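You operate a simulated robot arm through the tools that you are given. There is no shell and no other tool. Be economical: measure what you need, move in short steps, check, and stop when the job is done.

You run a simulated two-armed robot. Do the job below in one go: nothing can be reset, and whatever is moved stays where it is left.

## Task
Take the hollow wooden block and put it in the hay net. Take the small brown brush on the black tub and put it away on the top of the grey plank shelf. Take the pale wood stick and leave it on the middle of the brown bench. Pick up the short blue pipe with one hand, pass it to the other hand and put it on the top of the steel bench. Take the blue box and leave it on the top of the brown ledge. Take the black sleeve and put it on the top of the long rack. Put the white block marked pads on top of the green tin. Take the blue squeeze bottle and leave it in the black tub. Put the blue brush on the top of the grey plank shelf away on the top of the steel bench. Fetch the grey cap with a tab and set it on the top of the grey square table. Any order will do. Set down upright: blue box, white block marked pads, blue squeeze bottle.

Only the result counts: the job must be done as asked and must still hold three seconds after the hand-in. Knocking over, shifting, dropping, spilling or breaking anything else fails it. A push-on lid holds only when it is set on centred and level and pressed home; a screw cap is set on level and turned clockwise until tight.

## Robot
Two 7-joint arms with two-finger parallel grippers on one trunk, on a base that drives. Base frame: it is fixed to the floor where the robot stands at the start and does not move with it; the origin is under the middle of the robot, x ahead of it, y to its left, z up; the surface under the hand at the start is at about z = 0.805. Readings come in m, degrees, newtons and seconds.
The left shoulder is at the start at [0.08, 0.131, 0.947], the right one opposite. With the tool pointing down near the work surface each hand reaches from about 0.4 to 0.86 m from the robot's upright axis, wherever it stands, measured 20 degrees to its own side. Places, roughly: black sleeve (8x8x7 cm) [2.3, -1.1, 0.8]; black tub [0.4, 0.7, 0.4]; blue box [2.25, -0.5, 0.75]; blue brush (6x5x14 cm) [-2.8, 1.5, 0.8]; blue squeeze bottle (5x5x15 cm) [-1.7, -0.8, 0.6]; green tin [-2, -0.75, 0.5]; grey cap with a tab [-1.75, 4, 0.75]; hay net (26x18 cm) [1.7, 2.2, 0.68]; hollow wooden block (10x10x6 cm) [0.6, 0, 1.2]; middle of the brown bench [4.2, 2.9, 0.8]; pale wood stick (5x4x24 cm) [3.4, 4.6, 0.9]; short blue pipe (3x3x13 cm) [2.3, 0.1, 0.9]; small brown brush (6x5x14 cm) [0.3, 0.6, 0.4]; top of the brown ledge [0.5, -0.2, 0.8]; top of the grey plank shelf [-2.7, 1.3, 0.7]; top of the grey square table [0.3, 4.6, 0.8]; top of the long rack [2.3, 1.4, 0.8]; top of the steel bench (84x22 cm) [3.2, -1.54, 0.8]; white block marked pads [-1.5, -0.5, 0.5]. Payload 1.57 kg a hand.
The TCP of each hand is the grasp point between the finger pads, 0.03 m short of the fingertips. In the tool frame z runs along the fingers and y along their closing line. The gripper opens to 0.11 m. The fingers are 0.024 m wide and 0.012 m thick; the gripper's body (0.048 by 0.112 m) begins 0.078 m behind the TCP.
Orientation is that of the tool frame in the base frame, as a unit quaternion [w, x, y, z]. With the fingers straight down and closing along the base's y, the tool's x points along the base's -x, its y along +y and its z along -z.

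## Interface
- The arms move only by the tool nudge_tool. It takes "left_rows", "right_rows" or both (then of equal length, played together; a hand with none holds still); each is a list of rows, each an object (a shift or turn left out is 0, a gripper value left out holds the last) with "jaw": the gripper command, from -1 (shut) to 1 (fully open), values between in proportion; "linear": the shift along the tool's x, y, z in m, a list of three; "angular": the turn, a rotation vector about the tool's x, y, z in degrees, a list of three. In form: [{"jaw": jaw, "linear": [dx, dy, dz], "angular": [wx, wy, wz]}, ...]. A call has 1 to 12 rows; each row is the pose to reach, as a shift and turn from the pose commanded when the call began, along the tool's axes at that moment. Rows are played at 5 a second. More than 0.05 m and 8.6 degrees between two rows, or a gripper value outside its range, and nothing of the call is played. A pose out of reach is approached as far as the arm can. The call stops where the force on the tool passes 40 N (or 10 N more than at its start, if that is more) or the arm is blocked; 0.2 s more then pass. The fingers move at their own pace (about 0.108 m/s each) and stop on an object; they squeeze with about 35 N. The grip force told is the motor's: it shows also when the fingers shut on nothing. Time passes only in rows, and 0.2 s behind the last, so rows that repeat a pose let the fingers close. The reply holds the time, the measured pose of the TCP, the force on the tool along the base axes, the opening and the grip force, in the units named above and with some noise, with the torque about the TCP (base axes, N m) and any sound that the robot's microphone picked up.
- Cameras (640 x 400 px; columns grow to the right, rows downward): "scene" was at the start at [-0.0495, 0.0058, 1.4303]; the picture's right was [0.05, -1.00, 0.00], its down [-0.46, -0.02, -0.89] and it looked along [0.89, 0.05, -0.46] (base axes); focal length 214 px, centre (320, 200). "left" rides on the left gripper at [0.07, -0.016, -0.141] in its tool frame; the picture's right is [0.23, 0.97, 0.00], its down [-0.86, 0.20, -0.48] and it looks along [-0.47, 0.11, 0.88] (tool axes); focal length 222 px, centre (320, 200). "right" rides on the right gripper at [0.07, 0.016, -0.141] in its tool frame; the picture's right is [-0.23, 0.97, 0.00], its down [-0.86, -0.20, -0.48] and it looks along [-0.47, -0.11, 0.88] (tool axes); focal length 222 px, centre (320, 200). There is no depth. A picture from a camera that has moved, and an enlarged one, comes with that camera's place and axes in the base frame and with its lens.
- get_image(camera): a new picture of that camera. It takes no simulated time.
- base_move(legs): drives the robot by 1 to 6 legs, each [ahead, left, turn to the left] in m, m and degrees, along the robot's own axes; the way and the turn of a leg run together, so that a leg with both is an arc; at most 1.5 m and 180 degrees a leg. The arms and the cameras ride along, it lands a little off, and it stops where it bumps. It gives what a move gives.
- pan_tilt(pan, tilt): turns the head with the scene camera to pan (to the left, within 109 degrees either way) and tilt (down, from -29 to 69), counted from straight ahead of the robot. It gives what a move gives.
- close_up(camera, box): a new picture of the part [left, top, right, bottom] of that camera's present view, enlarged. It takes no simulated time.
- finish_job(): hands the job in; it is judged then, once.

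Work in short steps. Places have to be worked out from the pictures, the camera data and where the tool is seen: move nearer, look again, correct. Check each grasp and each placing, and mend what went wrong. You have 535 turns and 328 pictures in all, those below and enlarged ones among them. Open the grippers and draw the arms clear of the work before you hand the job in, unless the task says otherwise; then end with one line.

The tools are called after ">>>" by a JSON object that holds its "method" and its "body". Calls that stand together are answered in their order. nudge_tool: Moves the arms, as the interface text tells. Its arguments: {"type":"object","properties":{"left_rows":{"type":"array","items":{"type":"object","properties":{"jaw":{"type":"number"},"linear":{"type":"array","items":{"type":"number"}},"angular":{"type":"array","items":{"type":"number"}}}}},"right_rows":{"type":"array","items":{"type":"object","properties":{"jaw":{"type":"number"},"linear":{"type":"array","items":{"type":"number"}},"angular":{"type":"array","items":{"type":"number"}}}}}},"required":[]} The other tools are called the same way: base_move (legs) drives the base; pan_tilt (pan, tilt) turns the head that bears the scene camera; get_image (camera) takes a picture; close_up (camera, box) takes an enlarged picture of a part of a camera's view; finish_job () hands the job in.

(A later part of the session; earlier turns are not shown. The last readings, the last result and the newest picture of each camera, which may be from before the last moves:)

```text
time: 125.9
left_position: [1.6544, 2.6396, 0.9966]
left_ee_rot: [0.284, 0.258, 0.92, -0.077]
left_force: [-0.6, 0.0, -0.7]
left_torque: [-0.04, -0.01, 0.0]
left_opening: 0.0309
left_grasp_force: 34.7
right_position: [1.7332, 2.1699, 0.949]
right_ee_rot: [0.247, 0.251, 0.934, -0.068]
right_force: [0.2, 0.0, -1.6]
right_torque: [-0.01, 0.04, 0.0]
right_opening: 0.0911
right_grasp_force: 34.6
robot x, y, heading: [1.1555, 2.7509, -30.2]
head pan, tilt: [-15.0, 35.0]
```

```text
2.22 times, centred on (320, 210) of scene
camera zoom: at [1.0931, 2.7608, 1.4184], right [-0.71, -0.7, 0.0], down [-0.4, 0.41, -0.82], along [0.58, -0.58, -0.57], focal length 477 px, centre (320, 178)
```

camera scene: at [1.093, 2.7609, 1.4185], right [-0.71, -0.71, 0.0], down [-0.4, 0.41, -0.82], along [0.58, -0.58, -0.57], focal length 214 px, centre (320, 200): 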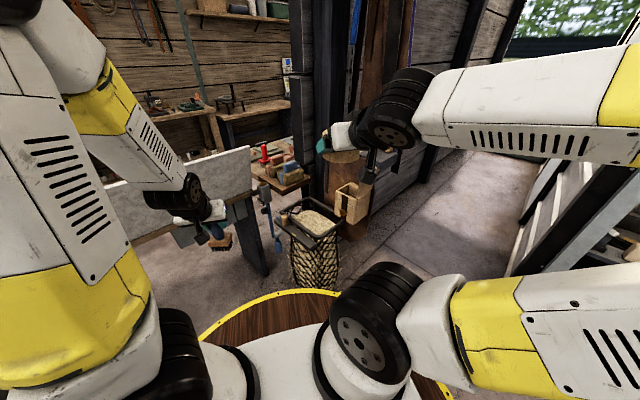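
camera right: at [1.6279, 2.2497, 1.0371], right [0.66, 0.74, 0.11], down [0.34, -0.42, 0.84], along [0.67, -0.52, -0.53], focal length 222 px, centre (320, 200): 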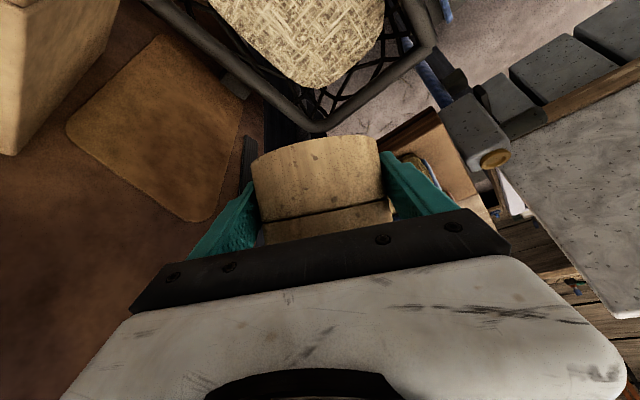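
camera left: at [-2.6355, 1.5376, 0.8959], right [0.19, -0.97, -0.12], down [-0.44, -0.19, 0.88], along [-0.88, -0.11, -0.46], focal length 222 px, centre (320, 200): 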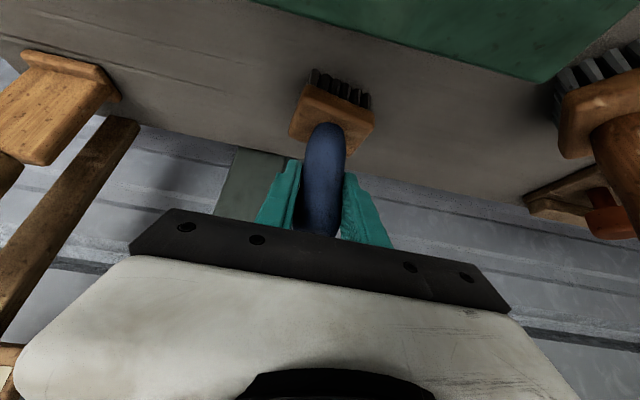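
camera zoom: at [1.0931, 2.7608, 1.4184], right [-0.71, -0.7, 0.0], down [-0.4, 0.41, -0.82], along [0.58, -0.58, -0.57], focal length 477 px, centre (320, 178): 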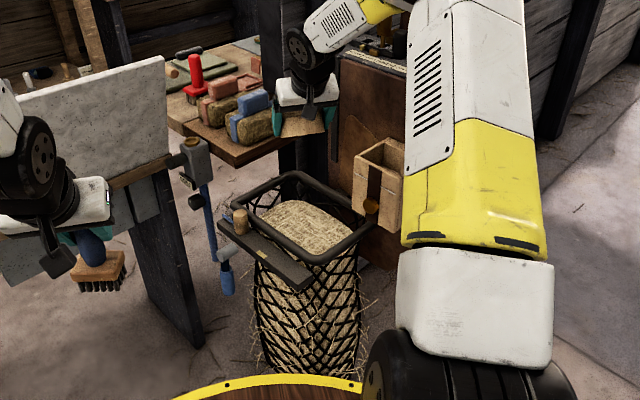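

Frame corners confirm the centre ≈(1.735, 2.18). Lower straight down until the hay is touched.

>>> {"method": "nudge_tool", "body": {"right_rows": [{"linear": [0.027, 0.0086, 0.036]}, {"linear": [0.049, 0.0086, 0.075]}, {"linear": [0.071, 0.0086, 0.113]}, {"linear": [0.094, 0.0086, 0.153]}, {"linear": [0.105, 0.0086, 0.172]}, {"linear": [0.112, 0.0086, 0.184]}, {"linear": [0.117, 0.0086, 0.193]}, {"linear": [0.122, 0.0086, 0.201]}, {"linear": [0.127, 0.0086, 0.21]}]}}

>>> {"method": "get_image", "body": {"camera": "right"}}

>>> {"method": "close_up", "body": {"camera": "scene", "box": [220, 120, 420, 300]}}

```text
time: 127.8
left_position: [1.6533, 2.6402, 0.9967]
left_ee_rot: [0.285, 0.257, 0.92, -0.077]
left_force: [0.1, 0.8, -1.6]
left_torque: [0.02, 0.04, 0.0]
left_opening: 0.0311
left_grasp_force: 35.0
right_position: [1.7354, 2.1778, 0.7159]
right_ee_rot: [0.252, 0.251, 0.932, -0.068]
right_force: [-1.6, 0.4, 7.6]
right_torque: [0.32, -0.24, 0.06]
right_opening: 0.0913
right_grasp_force: 35.3
robot x, y, heading: [1.1505, 2.7522, -30.4]
head pan, tilt: [-15.0, 35.0]
stopped in row 9 (right hand): the force on the tool passed its limit at 54 N (the readings are from after the stop); the commanded pose is now the measured one
```

```text
263 pictures are left
camera right: at [1.6295, 2.2575, 0.8034], right [0.66, 0.74, 0.11], down [0.33, -0.42, 0.84], along [0.68, -0.52, -0.52], focal length 222 px, centre (320, 200)
```

right: 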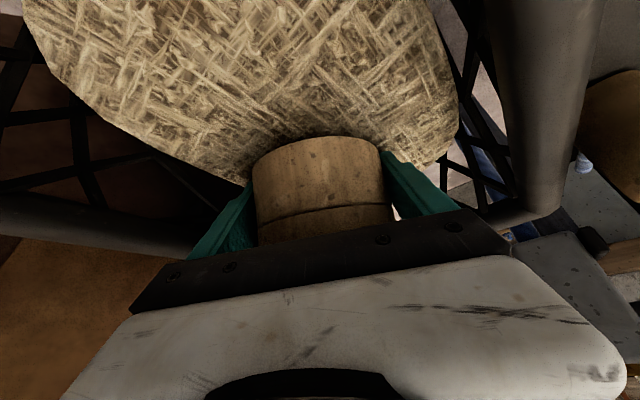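

```text
2.22 times, centred on (320, 210) of scene
camera zoom: at [1.0926, 2.7611, 1.4184], right [-0.71, -0.7, 0.0], down [-0.4, 0.41, -0.82], along [0.58, -0.58, -0.57], focal length 477 px, centre (320, 178)
```

zoom: 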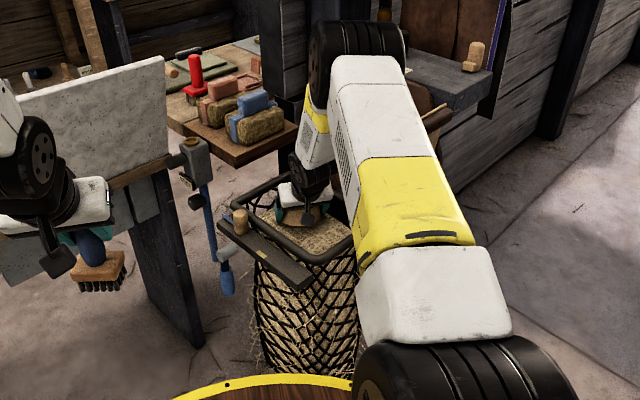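

The block touches, but near the hay's far side. Lift a bit, shift 3 cm back toward me, and lower again.

>>> {"method": "nudge_tool", "body": {"right_rows": [{"linear": [-0.015, 0, -0.026]}, {"linear": [0.011, 0, -0.041]}, {"linear": [0.016, 0, -0.032]}, {"linear": [0.021, 0, -0.024]}, {"linear": [0.0235, 0, -0.019]}, {"linear": [0.026, 0, -0.015]}]}}

>>> {"method": "get_image", "body": {"camera": "right"}}

```text
time: 129.2
left_position: [1.6523, 2.6401, 0.9971]
left_ee_rot: [0.285, 0.257, 0.92, -0.078]
left_force: [0.5, 0.8, -1.5]
left_torque: [0.02, 0.0, -0.04]
left_opening: 0.031
left_grasp_force: 34.9
right_position: [1.7091, 2.1922, 0.717]
right_ee_rot: [0.253, 0.25, 0.932, -0.068]
right_force: [-6.2, 4.7, 15.2]
right_torque: [0.86, -0.29, 0.38]
right_opening: 0.0915
right_grasp_force: 34.6
robot x, y, heading: [1.1543, 2.7513, -30.2]
head pan, tilt: [-15.0, 35.0]
```

```text
261 pictures are left
camera right: at [1.6036, 2.2733, 0.8034], right [0.66, 0.74, 0.11], down [0.33, -0.42, 0.84], along [0.68, -0.52, -0.52], focal length 222 px, centre (320, 200)
```

right: 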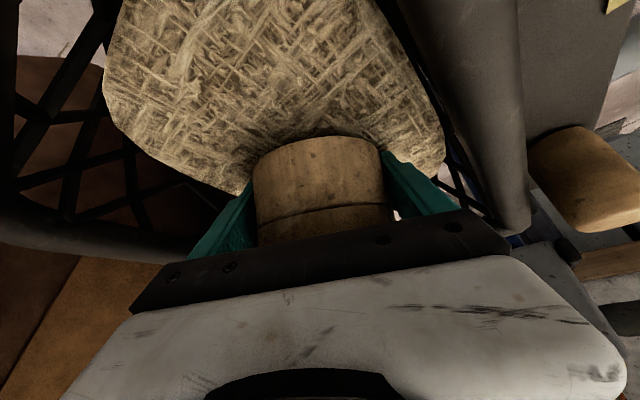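

Contact on the hay again. Release and back out along the tool axis.

>>> {"method": "nudge_tool", "body": {"right_rows": [{"jaw": 0.8, "linear": [0, 0, 0]}, {"jaw": 1, "linear": [0, 0, 0]}, {"linear": [0, 0, 0]}, {"linear": [0, 0, -0.03]}, {"linear": [0, 0, -0.07]}, {"linear": [0, 0, -0.115]}, {"linear": [0, 0, -0.16]}, {"linear": [0, 0, -0.2]}]}}

>>> {"method": "get_image", "body": {"camera": "right"}}

>>> {"method": "close_up", "body": {"camera": "scene", "box": [220, 120, 420, 300]}}

```text
time: 131.1
left_position: [1.6541, 2.6394, 0.9976]
left_ee_rot: [0.285, 0.259, 0.92, -0.078]
left_force: [0.9, -0.3, -1.8]
left_torque: [-0.01, 0.02, -0.02]
left_opening: 0.031
left_grasp_force: 34.7
right_position: [1.6207, 2.244, 0.887]
right_ee_rot: [0.25, 0.25, 0.933, -0.068]
right_force: [0.1, -0.1, -0.5]
right_torque: [0.02, 0.02, 0.0]
right_opening: 0.1099
right_grasp_force: 0.0
robot x, y, heading: [1.1513, 2.752, -30.2]
head pan, tilt: [-15.0, 35.0]
```

```text
260 pictures are left
camera right: at [1.5146, 2.3242, 0.9744], right [0.66, 0.74, 0.11], down [0.33, -0.42, 0.84], along [0.67, -0.52, -0.53], focal length 222 px, centre (320, 200)
```

right: 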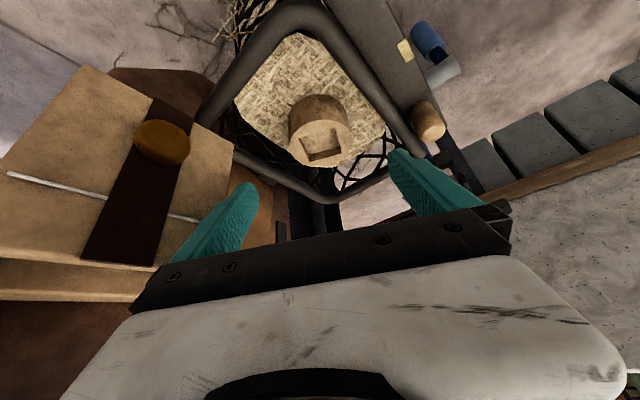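

```text
2.22 times, centred on (320, 210) of scene
camera zoom: at [1.0933, 2.7606, 1.4184], right [-0.71, -0.7, 0.0], down [-0.4, 0.41, -0.82], along [0.58, -0.58, -0.57], focal length 477 px, centre (320, 178)
```

zoom: 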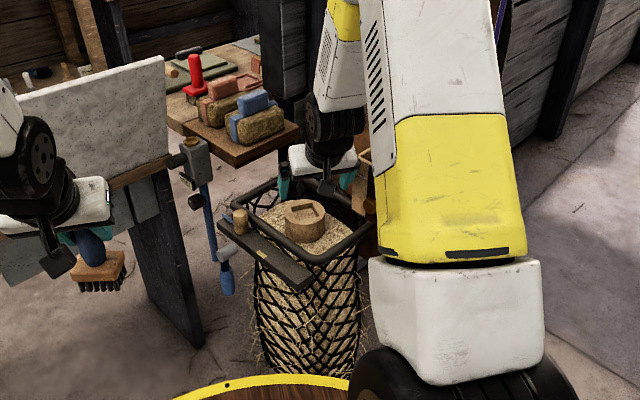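

The block rests upright on the hay. Retract the right hand and look down the corridor to the south.

>>> {"method": "nudge_tool", "body": {"right_rows": [{"jaw": 0, "linear": [0, 0, -0.048]}, {"linear": [0, 0, -0.096]}, {"linear": [0, 0, -0.144]}, {"linear": [0, 0, -0.192]}, {"linear": [0, 0, -0.24]}, {"linear": [0, 0, -0.28]}]}}

>>> {"method": "pan_tilt", "body": {"pan": -60, "tilt": 18}}

>>> {"method": "get_image", "body": {"camera": "scene"}}

>>> {"method": "pan_tilt", "body": {"pan": 30, "tilt": 18}}

>>> {"method": "get_image", "body": {"camera": "scene"}}

```text
time: 132.4
left_position: [1.6543, 2.6402, 0.9963]
left_ee_rot: [0.284, 0.258, 0.92, -0.078]
left_force: [0.0, -0.1, -2.3]
left_torque: [0.02, 0.0, 0.04]
left_opening: 0.031
left_grasp_force: 34.9
right_position: [1.5007, 2.313, 1.1312]
right_ee_rot: [0.249, 0.251, 0.933, -0.069]
right_force: [0.6, -0.7, -0.1]
right_torque: [0.02, -0.01, -0.05]
right_opening: 0.0551
right_grasp_force: 0.1
robot x, y, heading: [1.1508, 2.75, -29.9]
head pan, tilt: [-15.0, 35.0]
```

```text
time: 133.6
left_position: [1.6531, 2.6405, 0.9971]
left_ee_rot: [0.286, 0.258, 0.92, -0.078]
left_force: [-0.7, 0.4, -1.9]
left_torque: [-0.03, -0.01, -0.02]
left_opening: 0.0307
left_grasp_force: 34.5
right_position: [1.5009, 2.3134, 1.13]
right_ee_rot: [0.251, 0.252, 0.932, -0.069]
right_force: [-0.1, 0.7, -0.6]
right_torque: [-0.01, -0.01, 0.01]
right_opening: 0.055
right_grasp_force: 0.0
robot x, y, heading: [1.1566, 2.7522, -30.2]
head pan, tilt: [-60.0, 18.0]
```

```text
258 pictures are left
camera scene: at [1.0306, 2.7301, 1.4455], right [-1.0, 0.0, 0.0], down [0.0, 0.31, -0.95], along [0.0, -0.95, -0.31], focal length 214 px, centre (320, 200)
```

scene: 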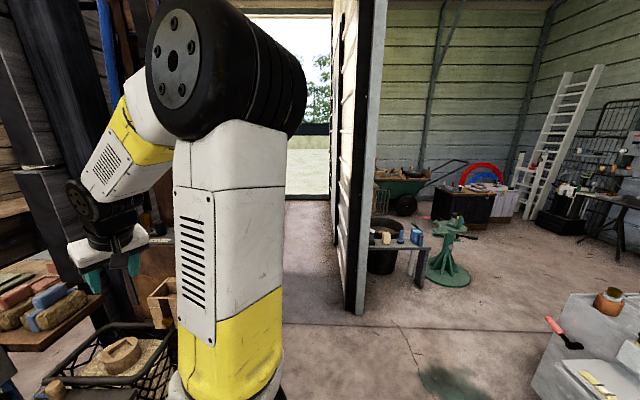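

```text
time: 135.2
left_position: [1.6519, 2.6405, 0.9968]
left_ee_rot: [0.285, 0.257, 0.92, -0.077]
left_force: [0.4, 0.5, -1.7]
left_torque: [-0.04, 0.01, 0.01]
left_opening: 0.0311
left_grasp_force: 35.5
right_position: [1.5012, 2.3125, 1.1311]
right_ee_rot: [0.251, 0.252, 0.932, -0.069]
right_force: [-0.3, -0.6, -0.2]
right_torque: [0.02, 0.01, -0.01]
right_opening: 0.0549
right_grasp_force: 0.1
robot x, y, heading: [1.1516, 2.7501, -30.5]
head pan, tilt: [30.0, 18.0]
```

```text
257 pictures are left
camera scene: at [1.1242, 2.823, 1.4455], right [0.0, -1.0, 0.0], down [-0.31, 0.0, -0.95], along [0.95, 0.0, -0.31], focal length 214 px, centre (320, 200)
```

scene: 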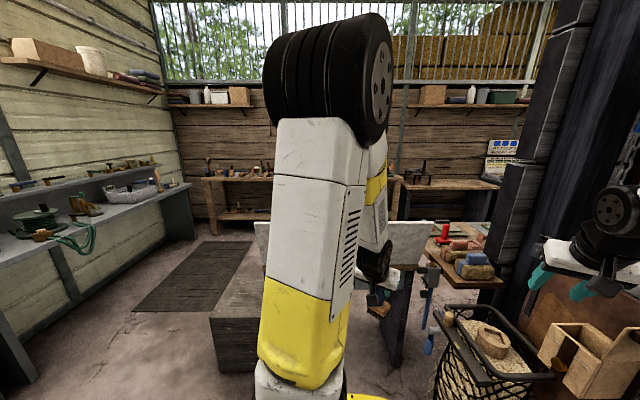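

Turn to face south and drive into the corridor west of the partition.

>>> {"method": "base_move", "body": {"legs": [[0, 0, -60], [1.2, 0, 0]]}}

>>> {"method": "pan_tilt", "body": {"pan": 0, "tilt": 20}}

>>> {"method": "get_image", "body": {"camera": "scene"}}

>>> {"method": "pan_tilt", "body": {"pan": 55, "tilt": 25}}

>>> {"method": "get_image", "body": {"camera": "scene"}}

```text
time: 144.0
left_position: [1.2586, 1.0605, 0.9973]
left_ee_rot: [0.205, 0.692, 0.658, -0.213]
left_force: [-0.3, -0.1, -1.9]
left_torque: [-0.01, 0.0, -0.02]
left_opening: 0.0311
left_grasp_force: 34.7
right_position: [0.8995, 1.0393, 1.1314]
right_ee_rot: [0.18, 0.694, 0.672, -0.187]
right_force: [-0.4, -1.2, -0.4]
right_torque: [0.0, -0.01, 0.01]
right_opening: 0.0552
right_grasp_force: 0.1
robot x, y, heading: [1.1208, 1.5533, -91.9]
head pan, tilt: [30.0, 18.0]
```

```text
time: 144.9
left_position: [1.2594, 1.0585, 0.9981]
left_ee_rot: [0.205, 0.693, 0.658, -0.213]
left_force: [0.0, 0.0, -2.1]
left_torque: [-0.01, -0.01, -0.03]
left_opening: 0.0309
left_grasp_force: 35.2
right_position: [0.8978, 1.0401, 1.1317]
right_ee_rot: [0.18, 0.693, 0.672, -0.187]
right_force: [0.0, 0.3, 0.8]
right_torque: [-0.01, 0.03, 0.01]
right_opening: 0.0548
right_grasp_force: 0.0
robot x, y, heading: [1.1191, 1.5517, -91.8]
head pan, tilt: [0.0, 20.0]
```

```text
256 pictures are left
camera scene: at [1.1205, 1.6013, 1.4423], right [-1.0, 0.03, 0.0], down [0.01, 0.34, -0.94], along [-0.03, -0.94, -0.34], focal length 214 px, centre (320, 200)
```

scene: 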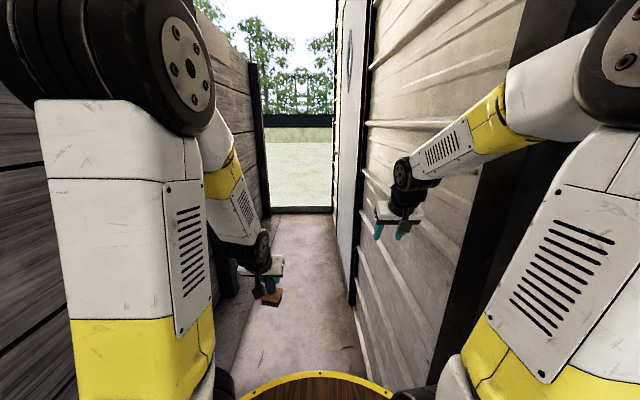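

```text
time: 146.2
left_position: [1.258, 1.0605, 0.9965]
left_ee_rot: [0.204, 0.693, 0.658, -0.213]
left_force: [0.8, -0.1, -1.7]
left_torque: [0.02, 0.01, -0.03]
left_opening: 0.0311
left_grasp_force: 35.5
right_position: [0.8985, 1.0384, 1.1309]
right_ee_rot: [0.18, 0.693, 0.672, -0.187]
right_force: [0.0, 0.2, 0.2]
right_torque: [0.02, 0.01, 0.0]
right_opening: 0.055
right_grasp_force: 0.1
robot x, y, heading: [1.1222, 1.5531, -91.9]
head pan, tilt: [55.0, 25.0]
```

```text
255 pictures are left
camera scene: at [1.1971, 1.639, 1.4342], right [-0.6, -0.8, 0.0], down [-0.34, 0.25, -0.91], along [0.72, -0.54, -0.42], focal length 214 px, centre (320, 200)
```

scene: 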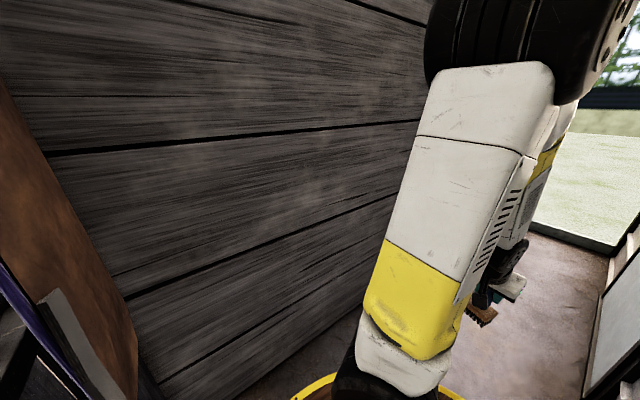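

The corridor is a dead end; the targets at x≈2.3 lie east of the partition. Back out, turn east, and go around the north side past the crate.

>>> {"method": "base_move", "body": {"legs": [[-1.25, 0, 0], [0, 0, 92], [0.1, 1.15, 0]]}}

>>> {"method": "pan_tilt", "body": {"pan": -12, "tilt": 22}}

>>> {"method": "get_image", "body": {"camera": "scene"}}

>>> {"method": "pan_tilt", "body": {"pan": 70, "tilt": 30}}

>>> {"method": "get_image", "body": {"camera": "scene"}}

```text
time: 161.9
left_position: [1.7226, 4.134, 0.9968]
left_ee_rot: [0.296, -0.003, 0.955, 0.004]
left_force: [0.2, -0.4, -2.0]
left_torque: [-0.01, -0.03, 0.01]
left_opening: 0.031
left_grasp_force: 34.3
right_position: [1.764, 3.7762, 1.1307]
right_ee_rot: [0.26, -0.013, 0.966, 0.003]
right_force: [0.8, -0.7, 0.2]
right_torque: [0.02, 0.01, -0.02]
right_opening: 0.0549
right_grasp_force: 0.0
robot x, y, heading: [1.2352, 3.9668, 1.6]
head pan, tilt: [55.0, 25.0]
```

```text
time: 163.3
left_position: [1.7225, 4.1345, 0.9975]
left_ee_rot: [0.296, -0.002, 0.955, 0.003]
left_force: [-0.8, 0.2, -1.4]
left_torque: [0.01, 0.02, -0.02]
left_opening: 0.0311
left_grasp_force: 35.1
right_position: [1.7641, 3.7764, 1.1321]
right_ee_rot: [0.26, -0.013, 0.966, 0.002]
right_force: [-0.1, -0.3, 0.4]
right_torque: [-0.01, 0.04, -0.03]
right_opening: 0.0549
right_grasp_force: 0.0
robot x, y, heading: [1.2439, 3.9687, 1.4]
head pan, tilt: [-12.0, 22.0]
```

```text
254 pictures are left
camera scene: at [1.1879, 3.9481, 1.439], right [-0.18, -0.98, 0.0], down [-0.37, 0.07, -0.93], along [0.91, -0.17, -0.37], focal length 214 px, centre (320, 200)
```

scene: 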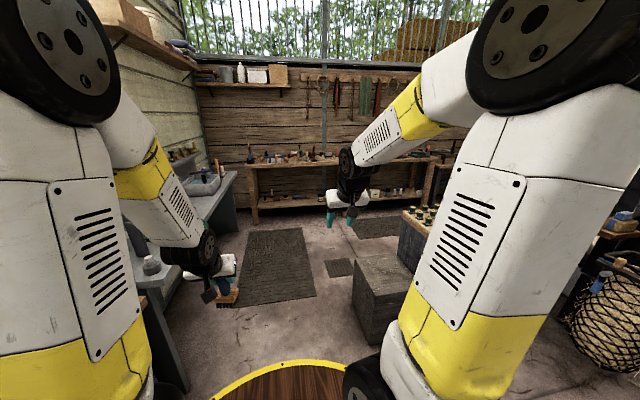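

```text
time: 164.9
left_position: [1.7227, 4.1345, 0.9953]
left_ee_rot: [0.295, -0.003, 0.955, 0.003]
left_force: [0.0, 0.3, -2.1]
left_torque: [0.0, 0.0, -0.03]
left_opening: 0.0311
left_grasp_force: 35.1
right_position: [1.7633, 3.7751, 1.131]
right_ee_rot: [0.26, -0.013, 0.966, 0.003]
right_force: [0.3, 0.4, -0.3]
right_torque: [0.0, 0.0, 0.0]
right_opening: 0.0551
right_grasp_force: 0.1
robot x, y, heading: [1.2352, 3.9705, 1.4]
head pan, tilt: [70.0, 30.0]
```

```text
253 pictures are left
camera scene: at [1.1255, 4.0508, 1.4262], right [0.95, -0.32, 0.0], down [-0.16, -0.47, -0.87], along [0.28, 0.82, -0.5], focal length 214 px, centre (320, 200)
```

scene: 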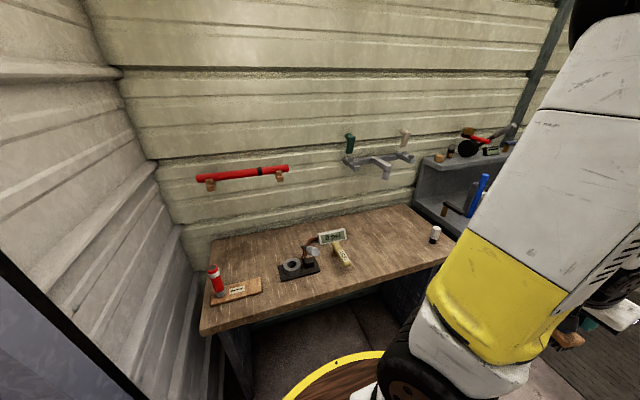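

Clear lane at y≈4.0 between crate and north tables. Drive east to x≈3.1; the pale stick is nearby too, and my right hand is free.

>>> {"method": "base_move", "body": {"legs": [[0, 0, -1.4], [1.5, 0.03, 0], [0.35, 0, 0]]}}

>>> {"method": "pan_tilt", "body": {"pan": 60, "tilt": 30}}

>>> {"method": "get_image", "body": {"camera": "scene"}}

>>> {"method": "pan_tilt", "body": {"pan": -50, "tilt": 22}}

>>> {"method": "get_image", "body": {"camera": "scene"}}

>>> {"method": "pan_tilt", "body": {"pan": 0, "tilt": 25}}

>>> {"method": "get_image", "body": {"camera": "scene"}}

```text
refused: leg 2 is longer than a leg can be; nothing moved
```

```text
time: 165.6
left_position: [1.7233, 4.134, 0.9968]
left_ee_rot: [0.296, -0.002, 0.955, 0.003]
left_force: [-0.2, -0.4, -0.8]
left_torque: [0.01, 0.0, -0.01]
left_opening: 0.031
left_grasp_force: 34.5
right_position: [1.7635, 3.7757, 1.1306]
right_ee_rot: [0.26, -0.012, 0.966, 0.002]
right_force: [-0.2, -0.4, 0.2]
right_torque: [-0.01, 0.0, -0.01]
right_opening: 0.0549
right_grasp_force: 0.1
robot x, y, heading: [1.24, 3.9672, 1.6]
head pan, tilt: [60.0, 30.0]
```

```text
252 pictures are left
camera scene: at [1.1399, 4.0446, 1.4262], right [0.88, -0.48, 0.0], down [-0.24, -0.44, -0.87], along [0.41, 0.76, -0.5], focal length 214 px, centre (320, 200)
```

scene: 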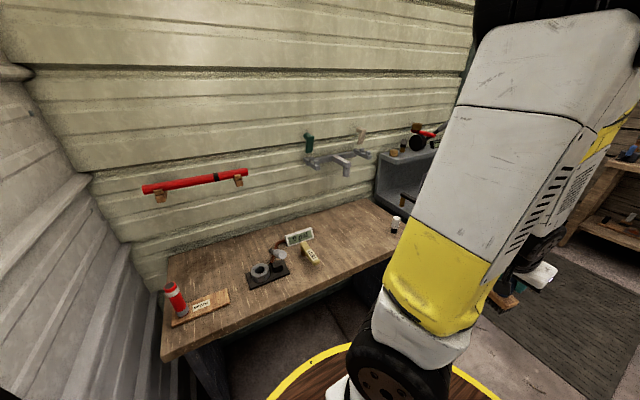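

```text
time: 167.5
left_position: [1.7234, 4.1348, 0.9968]
left_ee_rot: [0.295, -0.003, 0.955, 0.003]
left_force: [-0.8, -0.3, -1.3]
left_torque: [0.02, -0.01, 0.05]
left_opening: 0.031
left_grasp_force: 34.3
right_position: [1.7644, 3.7766, 1.1302]
right_ee_rot: [0.26, -0.013, 0.966, 0.003]
right_force: [0.1, 0.8, 0.5]
right_torque: [0.02, 0.02, -0.02]
right_opening: 0.0551
right_grasp_force: 0.1
robot x, y, heading: [1.2375, 3.967, 1.4]
head pan, tilt: [-50.0, 22.0]
```

```text
251 pictures are left
camera scene: at [1.158, 3.8956, 1.439], right [-0.75, -0.66, 0.0], down [-0.25, 0.28, -0.93], along [0.61, -0.7, -0.37], focal length 214 px, centre (320, 200)
```

scene: 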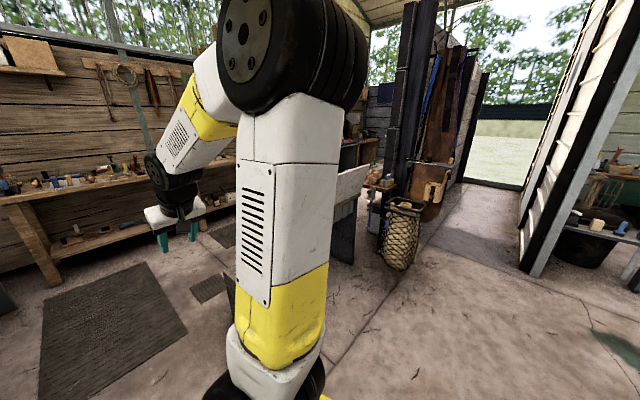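

```text
time: 168.6
left_position: [1.7225, 4.1335, 0.9973]
left_ee_rot: [0.296, -0.002, 0.955, 0.003]
left_force: [-0.5, 0.4, -1.6]
left_torque: [-0.02, 0.0, 0.0]
left_opening: 0.0311
left_grasp_force: 34.8
right_position: [1.7639, 3.7754, 1.1314]
right_ee_rot: [0.26, -0.013, 0.966, 0.003]
right_force: [-0.1, 0.1, 0.1]
right_torque: [0.0, 0.0, 0.01]
right_opening: 0.0549
right_grasp_force: 0.1
robot x, y, heading: [1.2393, 3.9656, 1.5]
head pan, tilt: [0.0, 25.0]
```

```text
250 pictures are left
camera scene: at [1.1887, 3.9673, 1.4342], right [0.02, -1.0, 0.0], down [-0.42, -0.01, -0.91], along [0.91, 0.02, -0.42], focal length 214 px, centre (320, 200)
```

scene: 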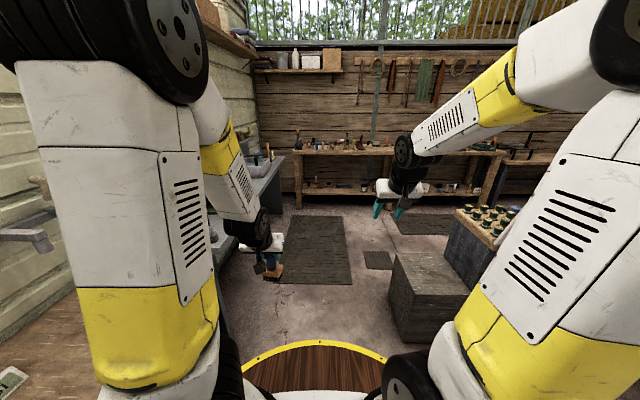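

Keep each leg ≤1.5 m and go.

>>> {"method": "base_move", "body": {"legs": [[0, 0, -1.4], [1.45, 0.03, 0], [0.4, 0, 0]]}}

>>> {"method": "pan_tilt", "body": {"pan": 60, "tilt": 30}}

>>> {"method": "get_image", "body": {"camera": "scene"}}

>>> {"method": "pan_tilt", "body": {"pan": -55, "tilt": 22}}

>>> {"method": "get_image", "body": {"camera": "scene"}}

```text
time: 178.1
left_position: [3.5389, 4.1741, 0.9971]
left_ee_rot: [0.296, 0.003, 0.955, 0.001]
left_force: [0.7, 1.2, -1.0]
left_torque: [-0.02, 0.0, 0.0]
left_opening: 0.031
left_grasp_force: 35.0
right_position: [3.5769, 3.816, 1.1301]
right_ee_rot: [0.259, -0.007, 0.966, 0.001]
right_force: [-0.6, 0.1, -0.6]
right_torque: [0.02, -0.02, -0.01]
right_opening: 0.055
right_grasp_force: 0.2
robot x, y, heading: [3.0537, 4.0082, 0.7]
head pan, tilt: [0.0, 25.0]
```

```text
time: 179.4
left_position: [3.5393, 4.1736, 0.9968]
left_ee_rot: [0.296, 0.003, 0.955, 0.001]
left_force: [0.5, -0.2, -1.5]
left_torque: [0.0, -0.02, 0.01]
left_opening: 0.0309
left_grasp_force: 34.5
right_position: [3.5769, 3.816, 1.1311]
right_ee_rot: [0.26, -0.007, 0.966, 0.002]
right_force: [-0.3, 0.0, 0.0]
right_torque: [-0.03, 0.0, -0.04]
right_opening: 0.055
right_grasp_force: 0.1
robot x, y, heading: [3.0502, 4.0115, 0.7]
head pan, tilt: [60.0, 30.0]
```

```text
249 pictures are left
camera scene: at [2.9561, 4.091, 1.4262], right [0.87, -0.49, 0.0], down [-0.24, -0.44, -0.87], along [0.42, 0.76, -0.5], focal length 214 px, centre (320, 200)
```

scene: 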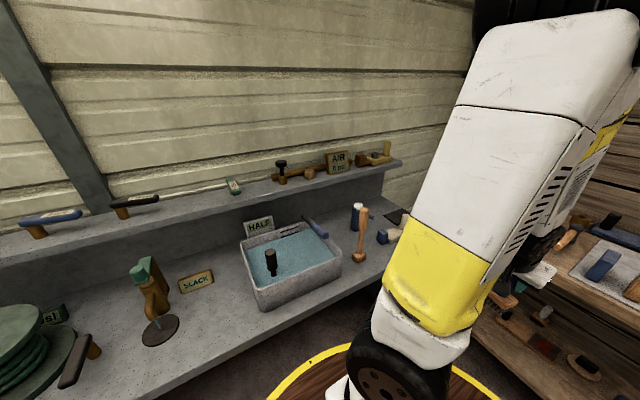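

```text
time: 181.4
left_position: [3.5385, 4.1745, 0.9968]
left_ee_rot: [0.296, 0.003, 0.955, 0.002]
left_force: [-0.5, 0.2, -1.9]
left_torque: [0.01, 0.01, -0.01]
left_opening: 0.0309
left_grasp_force: 35.3
right_position: [3.5767, 3.8154, 1.1304]
right_ee_rot: [0.259, -0.007, 0.966, 0.001]
right_force: [0.1, 0.6, 0.1]
right_torque: [-0.02, 0.03, 0.01]
right_opening: 0.055
right_grasp_force: 0.1
robot x, y, heading: [3.0495, 4.0116, 0.8]
head pan, tilt: [-55.0, 22.0]
```

```text
248 pictures are left
camera scene: at [2.9662, 3.9368, 1.439], right [-0.81, -0.58, 0.0], down [-0.22, 0.3, -0.93], along [0.54, -0.75, -0.37], focal length 214 px, centre (320, 200)
```

scene: 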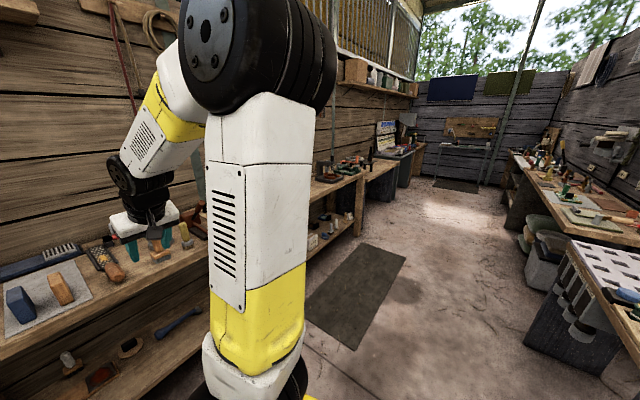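

The room to the south holds the remaining targets. The pale stick stands upright at ≈(3.38, 4.55). Zoom on it.

>>> {"method": "pan_tilt", "body": {"pan": 50, "tilt": 35}}

>>> {"method": "close_up", "body": {"camera": "scene", "box": [280, 120, 440, 260]}}

>>> {"method": "base_move", "body": {"legs": [[0, 0, 75]]}}

>>> {"method": "pan_tilt", "body": {"pan": 0, "tilt": 35}}

>>> {"method": "get_image", "body": {"camera": "scene"}}

>>> {"method": "get_image", "body": {"camera": "right"}}

```text
time: 183.2
left_position: [3.5391, 4.1746, 0.997]
left_ee_rot: [0.296, 0.003, 0.955, 0.001]
left_force: [-0.4, -0.8, -1.6]
left_torque: [0.01, 0.03, -0.03]
left_opening: 0.031
left_grasp_force: 35.2
right_position: [3.5768, 3.8162, 1.1308]
right_ee_rot: [0.26, -0.007, 0.966, 0.001]
right_force: [0.1, 0.4, -0.2]
right_torque: [0.01, -0.01, -0.01]
right_opening: 0.0552
right_grasp_force: 0.1
robot x, y, heading: [3.0556, 4.0118, 0.8]
head pan, tilt: [50.0, 35.0]
```

```text
2.86 times, centred on (360, 190) of scene
camera zoom: at [2.9676, 4.0803, 1.4184], right [0.77, -0.63, 0.0], down [-0.36, -0.44, -0.82], along [0.52, 0.63, -0.57], focal length 613 px, centre (206, 229)
```

zoom: 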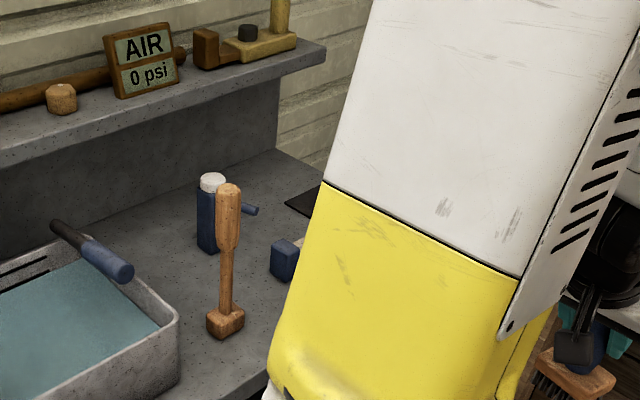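

```text
time: 185.8
left_position: [3.2409, 4.4805, 0.9938]
left_ee_rot: [0.262, -0.398, 0.87, 0.122]
left_force: [2.7, -15.8, -4.1]
left_torque: [-1.36, -0.24, -0.51]
left_opening: 0.0328
left_grasp_force: 35.0
right_position: [3.5389, 4.2899, 1.1306]
right_ee_rot: [0.235, -0.418, 0.87, 0.113]
right_force: [-0.3, -0.4, -0.4]
right_torque: [0.04, -0.03, 0.02]
right_opening: 0.0553
right_grasp_force: 0.0
robot x, y, heading: [3.0511, 4.0153, 51.4]
head pan, tilt: [50.0, 35.0]
stopped in leg 1: the force on the tool passed its limit at 46 N (the readings are from after the stop); the commanded pose is now the measured one
```

```text
time: 186.9
left_position: [3.2403, 4.4843, 0.9952]
left_ee_rot: [0.264, -0.399, 0.869, 0.124]
left_force: [5.6, -26.9, -2.6]
left_torque: [-2.34, -0.5, -0.62]
left_opening: 0.0331
left_grasp_force: 35.0
right_position: [3.5375, 4.2903, 1.1313]
right_ee_rot: [0.235, -0.419, 0.87, 0.112]
right_force: [0.6, -0.4, 0.3]
right_torque: [-0.03, 0.03, -0.01]
right_opening: 0.0549
right_grasp_force: 0.1
robot x, y, heading: [3.0508, 4.0101, 51.5]
head pan, tilt: [0.0, 35.0]
```

```text
246 pictures are left
camera scene: at [3.0198, 3.9719, 1.4184], right [0.78, -0.62, 0.0], down [-0.36, -0.45, -0.82], along [0.51, 0.64, -0.57], focal length 214 px, centre (320, 200)
```

scene: 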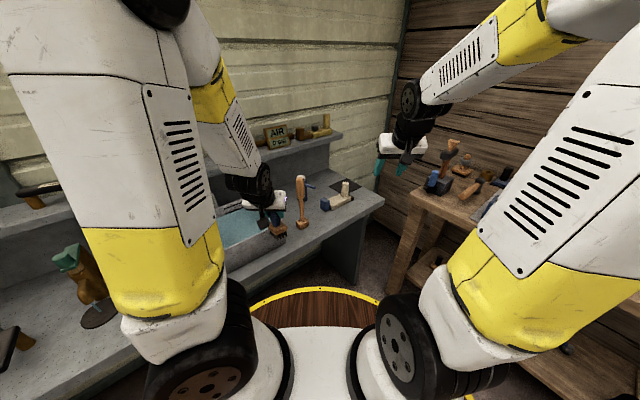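

```text
245 pictures are left
camera right: at [3.443, 4.1988, 1.2181], right [-0.64, 0.76, 0.11], down [0.47, 0.27, 0.84], along [0.61, 0.59, -0.53], focal length 222 px, centre (320, 200)
```

right: 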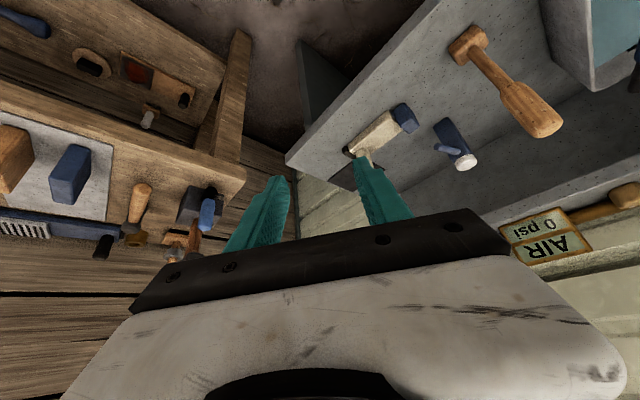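

The blue brush in my left hand bumped the trough. Turn back right at once and inspect.

>>> {"method": "base_move", "body": {"legs": [[0, 0, -20]]}}

>>> {"method": "pan_tilt", "body": {"pan": 25, "tilt": 35}}

>>> {"method": "get_image", "body": {"camera": "scene"}}

>>> {"method": "get_image", "body": {"camera": "left"}}

```text
time: 188.4
left_position: [3.3918, 4.39, 0.9948]
left_ee_rot: [0.282, -0.24, 0.926, 0.075]
left_force: [0.6, -0.1, -0.7]
left_torque: [0.02, -0.03, 0.0]
left_opening: 0.0309
left_grasp_force: 34.8
right_position: [3.6047, 4.106, 1.1315]
right_ee_rot: [0.25, -0.259, 0.931, 0.068]
right_force: [0.1, 0.4, -0.5]
right_torque: [0.0, 0.02, -0.03]
right_opening: 0.055
right_grasp_force: 0.0
robot x, y, heading: [3.0543, 4.0117, 30.9]
head pan, tilt: [0.0, 35.0]
```

```text
time: 189.3
left_position: [3.3922, 4.3891, 0.9946]
left_ee_rot: [0.282, -0.24, 0.926, 0.075]
left_force: [0.3, 0.0, -2.1]
left_torque: [0.01, -0.03, -0.02]
left_opening: 0.0311
left_grasp_force: 35.1
right_position: [3.6048, 4.1055, 1.1316]
right_ee_rot: [0.251, -0.258, 0.93, 0.069]
right_force: [-0.2, -0.3, 0.6]
right_torque: [-0.01, 0.0, -0.03]
right_opening: 0.0549
right_grasp_force: 0.0
robot x, y, heading: [3.0519, 4.0147, 31.0]
head pan, tilt: [25.0, 35.0]
```

```text
244 pictures are left
camera scene: at [2.9814, 4.0142, 1.4184], right [0.83, -0.56, 0.0], down [-0.32, -0.48, -0.82], along [0.46, 0.68, -0.57], focal length 214 px, centre (320, 200)
```

scene: 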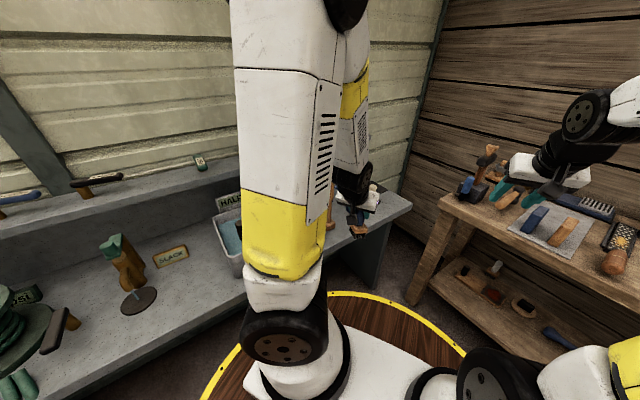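

```text
243 pictures are left
camera left: at [3.2819, 4.309, 1.0737], right [-0.64, 0.76, -0.12], down [0.29, 0.39, 0.87], along [0.71, 0.52, -0.47], focal length 222 px, centre (320, 200)
```

left: 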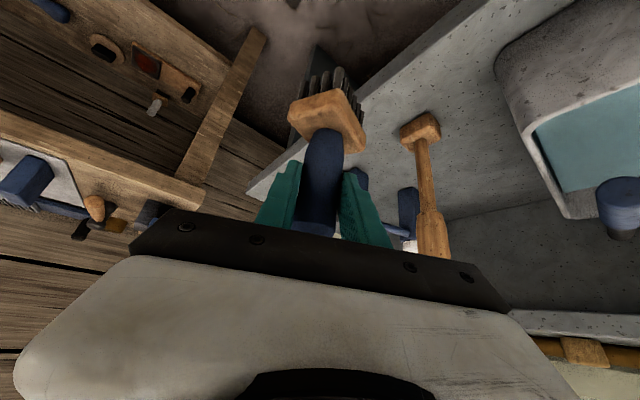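

I need to know whether the trough moved: return to the earlier heading and compare with the same view.

>>> {"method": "base_move", "body": {"legs": [[0, 0, -30.3]]}}

>>> {"method": "pan_tilt", "body": {"pan": 60, "tilt": 30}}

>>> {"method": "get_image", "body": {"camera": "scene"}}

```text
time: 191.2
left_position: [3.5351, 4.1681, 0.9947]
left_ee_rot: [0.291, 0.009, 0.957, -0.001]
left_force: [0.0, 0.7, -1.5]
left_torque: [-0.03, -0.02, 0.01]
left_opening: 0.0308
left_grasp_force: 35.3
right_position: [3.5773, 3.8155, 1.1314]
right_ee_rot: [0.26, -0.008, 0.966, 0.002]
right_force: [0.4, -0.4, 0.4]
right_torque: [0.0, -0.01, 0.01]
right_opening: 0.0546
right_grasp_force: 0.0
robot x, y, heading: [3.055, 4.0099, 0.7]
head pan, tilt: [25.0, 35.0]
```

```text
time: 192.2
left_position: [3.5356, 4.1685, 0.9945]
left_ee_rot: [0.292, 0.009, 0.956, -0.001]
left_force: [0.5, 0.0, -1.1]
left_torque: [0.02, 0.0, 0.0]
left_opening: 0.0307
left_grasp_force: 35.1
right_position: [3.5765, 3.8154, 1.1304]
right_ee_rot: [0.259, -0.008, 0.966, 0.001]
right_force: [0.4, -0.1, 0.1]
right_torque: [0.01, 0.0, 0.02]
right_opening: 0.0551
right_grasp_force: 0.0
robot x, y, heading: [3.0517, 4.012, 0.8]
head pan, tilt: [60.0, 30.0]
```

```text
242 pictures are left
camera scene: at [2.9563, 4.0901, 1.4262], right [0.87, -0.49, 0.0], down [-0.24, -0.44, -0.87], along [0.42, 0.76, -0.5], focal length 214 px, centre (320, 200)
```

scene: 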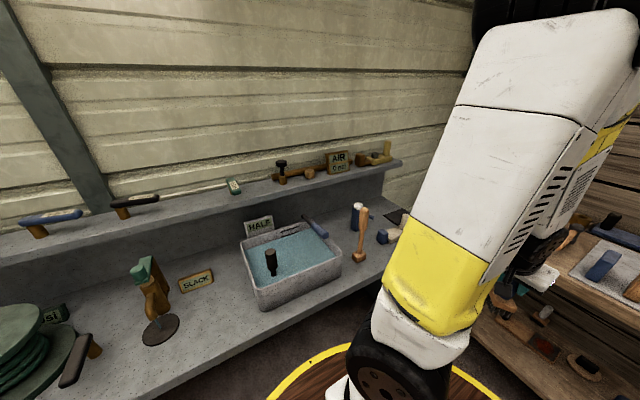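

The trough is unchanged. Raise and retract the left hand well above everything, then turn toward the stick.

>>> {"method": "nudge_tool", "body": {"left_rows": [{"linear": [-0.02, 0, -0.04]}, {"linear": [-0.04, 0, -0.08]}, {"linear": [-0.06, 0, -0.12]}, {"linear": [-0.08, 0.01, -0.16]}, {"linear": [-0.1, 0.02, -0.2]}, {"linear": [-0.11, 0.03, -0.24]}, {"linear": [-0.11, 0.03, -0.28]}]}}

>>> {"method": "base_move", "body": {"legs": [[0, 0, 68]]}}

>>> {"method": "pan_tilt", "body": {"pan": -8, "tilt": 35}}

>>> {"method": "get_image", "body": {"camera": "scene"}}

>>> {"method": "get_image", "body": {"camera": "right"}}

```text
time: 193.8
left_position: [3.4726, 4.2012, 1.2877]
left_ee_rot: [0.288, 0.009, 0.958, -0.008]
left_force: [-0.1, 0.2, -2.8]
left_torque: [0.0, 0.02, -0.03]
left_opening: 0.0307
left_grasp_force: 35.4
right_position: [3.5769, 3.8147, 1.1329]
right_ee_rot: [0.26, -0.008, 0.966, 0.002]
right_force: [-0.6, -0.1, 0.2]
right_torque: [-0.03, 0.05, 0.03]
right_opening: 0.0551
right_grasp_force: 0.1
robot x, y, heading: [3.0532, 4.0153, 0.9]
head pan, tilt: [60.0, 30.0]
```

```text
time: 197.2
left_position: [3.0241, 4.4728, 1.2888]
left_ee_rot: [0.242, -0.538, 0.792, 0.158]
left_force: [0.7, -0.8, -1.4]
left_torque: [0.01, -0.01, 0.03]
left_opening: 0.0308
left_grasp_force: 34.4
right_position: [3.4234, 4.4325, 1.1315]
right_ee_rot: [0.213, -0.556, 0.79, 0.149]
right_force: [0.1, -0.3, -0.7]
right_torque: [-0.01, -0.01, -0.02]
right_opening: 0.0549
right_grasp_force: 0.0
robot x, y, heading: [3.0525, 4.0104, 69.9]
head pan, tilt: [60.0, 30.0]
```

```text
time: 198.6
left_position: [3.0218, 4.4733, 1.2895]
left_ee_rot: [0.241, -0.54, 0.79, 0.159]
left_force: [0.0, 1.4, -1.8]
left_torque: [-0.01, -0.01, -0.01]
left_opening: 0.0307
left_grasp_force: 34.8
right_position: [3.4226, 4.4337, 1.1304]
right_ee_rot: [0.213, -0.556, 0.789, 0.149]
right_force: [-1.1, 0.6, -0.1]
right_torque: [0.0, -0.01, 0.0]
right_opening: 0.0551
right_grasp_force: 0.1
robot x, y, heading: [3.052, 4.0141, 70.0]
head pan, tilt: [-8.0, 35.0]
```

```text
241 pictures are left
camera scene: at [3.0301, 3.9476, 1.3886], right [0.93, -0.36, 0.0], down [-0.3, -0.78, -0.55], along [0.2, 0.52, -0.83], focal length 214 px, centre (320, 200)
```

scene: 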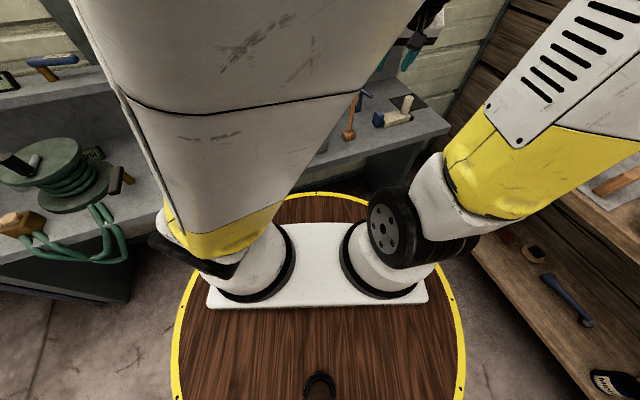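

```text
240 pictures are left
camera right: at [3.3615, 4.3159, 1.218], right [-0.85, 0.52, 0.11], down [0.36, 0.4, 0.84], along [0.39, 0.76, -0.53], focal length 222 px, centre (320, 200)
```

right: 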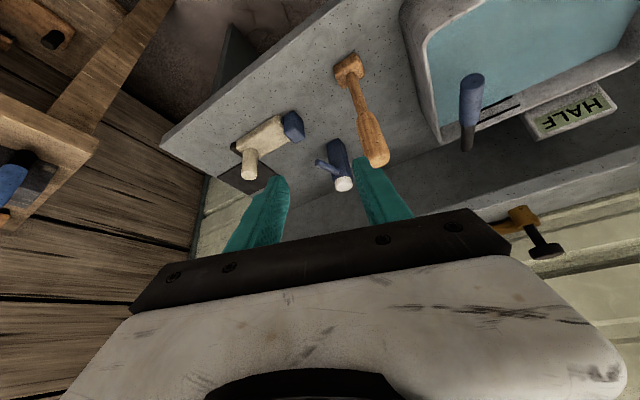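

Stick at ≈(3.388, 4.552), top z≈1.03. Align the right hand laterally first.

>>> {"method": "nudge_tool", "body": {"right_rows": [{"jaw": 0.3, "linear": [-0.005, 0.037, 0.0]}, {"linear": [-0.0135, 0.073, 0.0]}, {"linear": [-0.0135, 0.073, 0.03]}, {"linear": [-0.0135, 0.073, 0.06]}, {"linear": [-0.0135, 0.073, 0.06]}]}}

>>> {"method": "get_image", "body": {"camera": "right"}}

```text
time: 199.8
left_position: [3.0228, 4.4719, 1.2884]
left_ee_rot: [0.241, -0.54, 0.791, 0.158]
left_force: [0.1, 0.7, -2.1]
left_torque: [-0.02, 0.01, -0.04]
left_opening: 0.0309
left_grasp_force: 35.1
right_position: [3.372, 4.4974, 1.0844]
right_ee_rot: [0.213, -0.555, 0.79, 0.149]
right_force: [-0.1, 0.1, 0.6]
right_torque: [0.01, 0.01, -0.01]
right_opening: 0.0718
right_grasp_force: 0.0
robot x, y, heading: [3.0535, 4.0117, 70.5]
head pan, tilt: [-8.0, 35.0]
```

```text
239 pictures are left
camera right: at [3.3094, 4.3807, 1.1721], right [-0.85, 0.52, 0.11], down [0.36, 0.4, 0.84], along [0.39, 0.76, -0.53], focal length 222 px, centre (320, 200)
```

right: 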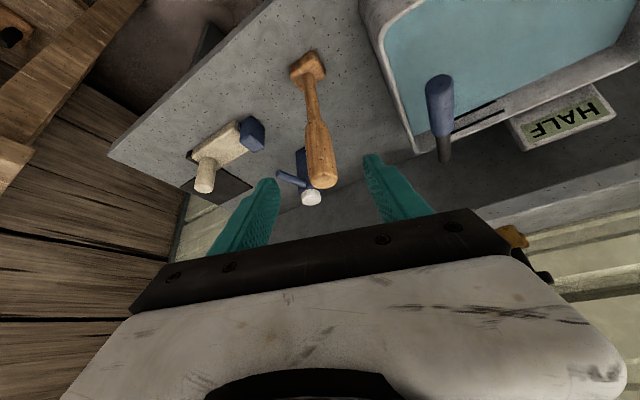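

Aligned. Advance to the handle and grip.

>>> {"method": "nudge_tool", "body": {"right_rows": [{"linear": [0, 0, 0.04]}, {"linear": [0, 0, 0.08]}, {"linear": [0, 0, 0.115]}, {"linear": [0, 0, 0.115]}, {"jaw": -1, "linear": [0, 0, 0.115]}, {"linear": [0, 0, 0.115]}, {"linear": [0, 0, 0.115]}]}}

>>> {"method": "get_image", "body": {"camera": "right"}}

```text
time: 201.4
left_position: [3.0214, 4.4736, 1.2879]
left_ee_rot: [0.241, -0.54, 0.791, 0.158]
left_force: [-0.5, 1.4, -1.3]
left_torque: [0.0, 0.02, -0.01]
left_opening: 0.0307
left_grasp_force: 35.2
right_position: [3.389, 4.5514, 0.9882]
right_ee_rot: [0.213, -0.555, 0.79, 0.149]
right_force: [-0.6, 0.7, 0.3]
right_torque: [0.09, 0.26, 0.02]
right_opening: 0.0313
right_grasp_force: 35.0
robot x, y, heading: [3.0525, 4.0133, 69.9]
head pan, tilt: [-8.0, 35.0]
```

```text
238 pictures are left
camera right: at [3.3277, 4.434, 1.0736], right [-0.85, 0.52, 0.11], down [0.36, 0.4, 0.84], along [0.39, 0.76, -0.53], focal length 222 px, centre (320, 200)
```

right: 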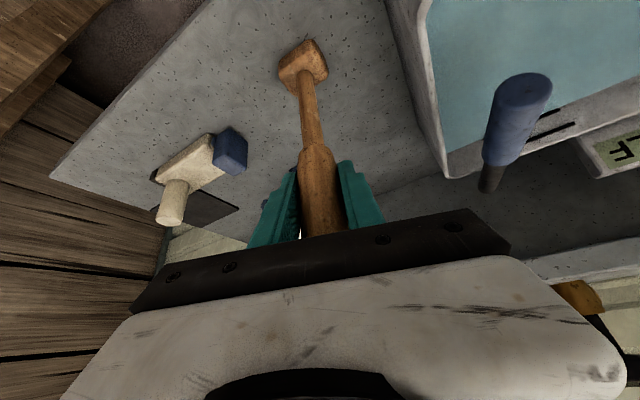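

Gripped. Lift 25 cm, then draw back.

>>> {"method": "nudge_tool", "body": {"right_rows": [{"linear": [-0.024, 0, -0.042]}, {"linear": [-0.048, 0, -0.084]}, {"linear": [-0.072, 0, -0.126]}, {"linear": [-0.096, 0, -0.168]}, {"linear": [-0.12, 0, -0.21]}, {"linear": [-0.078, 0, -0.235]}, {"linear": [-0.036, 0, -0.26]}, {"linear": [0.006, 0, -0.285]}, {"linear": [0.048, 0, -0.31]}]}}

>>> {"method": "get_image", "body": {"camera": "right"}}

```text
time: 203.4
left_position: [3.0231, 4.4737, 1.2872]
left_ee_rot: [0.241, -0.54, 0.79, 0.158]
left_force: [0.5, 1.3, -2.4]
left_torque: [-0.02, -0.01, 0.01]
left_opening: 0.0309
left_grasp_force: 34.7
right_position: [3.3196, 4.3675, 1.2317]
right_ee_rot: [0.213, -0.555, 0.79, 0.149]
right_force: [-0.1, 0.1, -2.9]
right_torque: [-0.02, 0.01, 0.01]
right_opening: 0.031
right_grasp_force: 35.5
robot x, y, heading: [3.0504, 4.0142, 70.2]
head pan, tilt: [-8.0, 35.0]
```

```text
237 pictures are left
camera right: at [3.2592, 4.2503, 1.3184], right [-0.85, 0.52, 0.11], down [0.36, 0.4, 0.84], along [0.39, 0.76, -0.53], focal length 222 px, centre (320, 200)
```

right: 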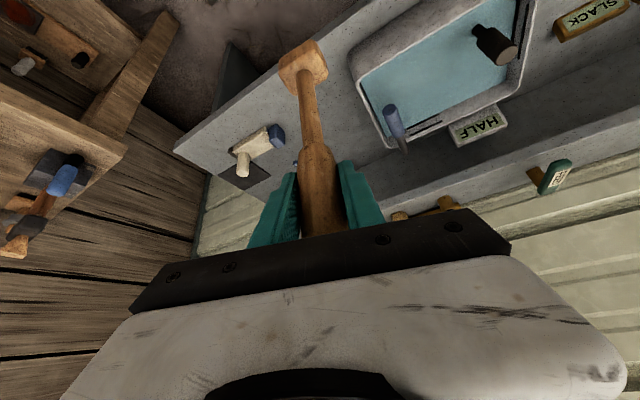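

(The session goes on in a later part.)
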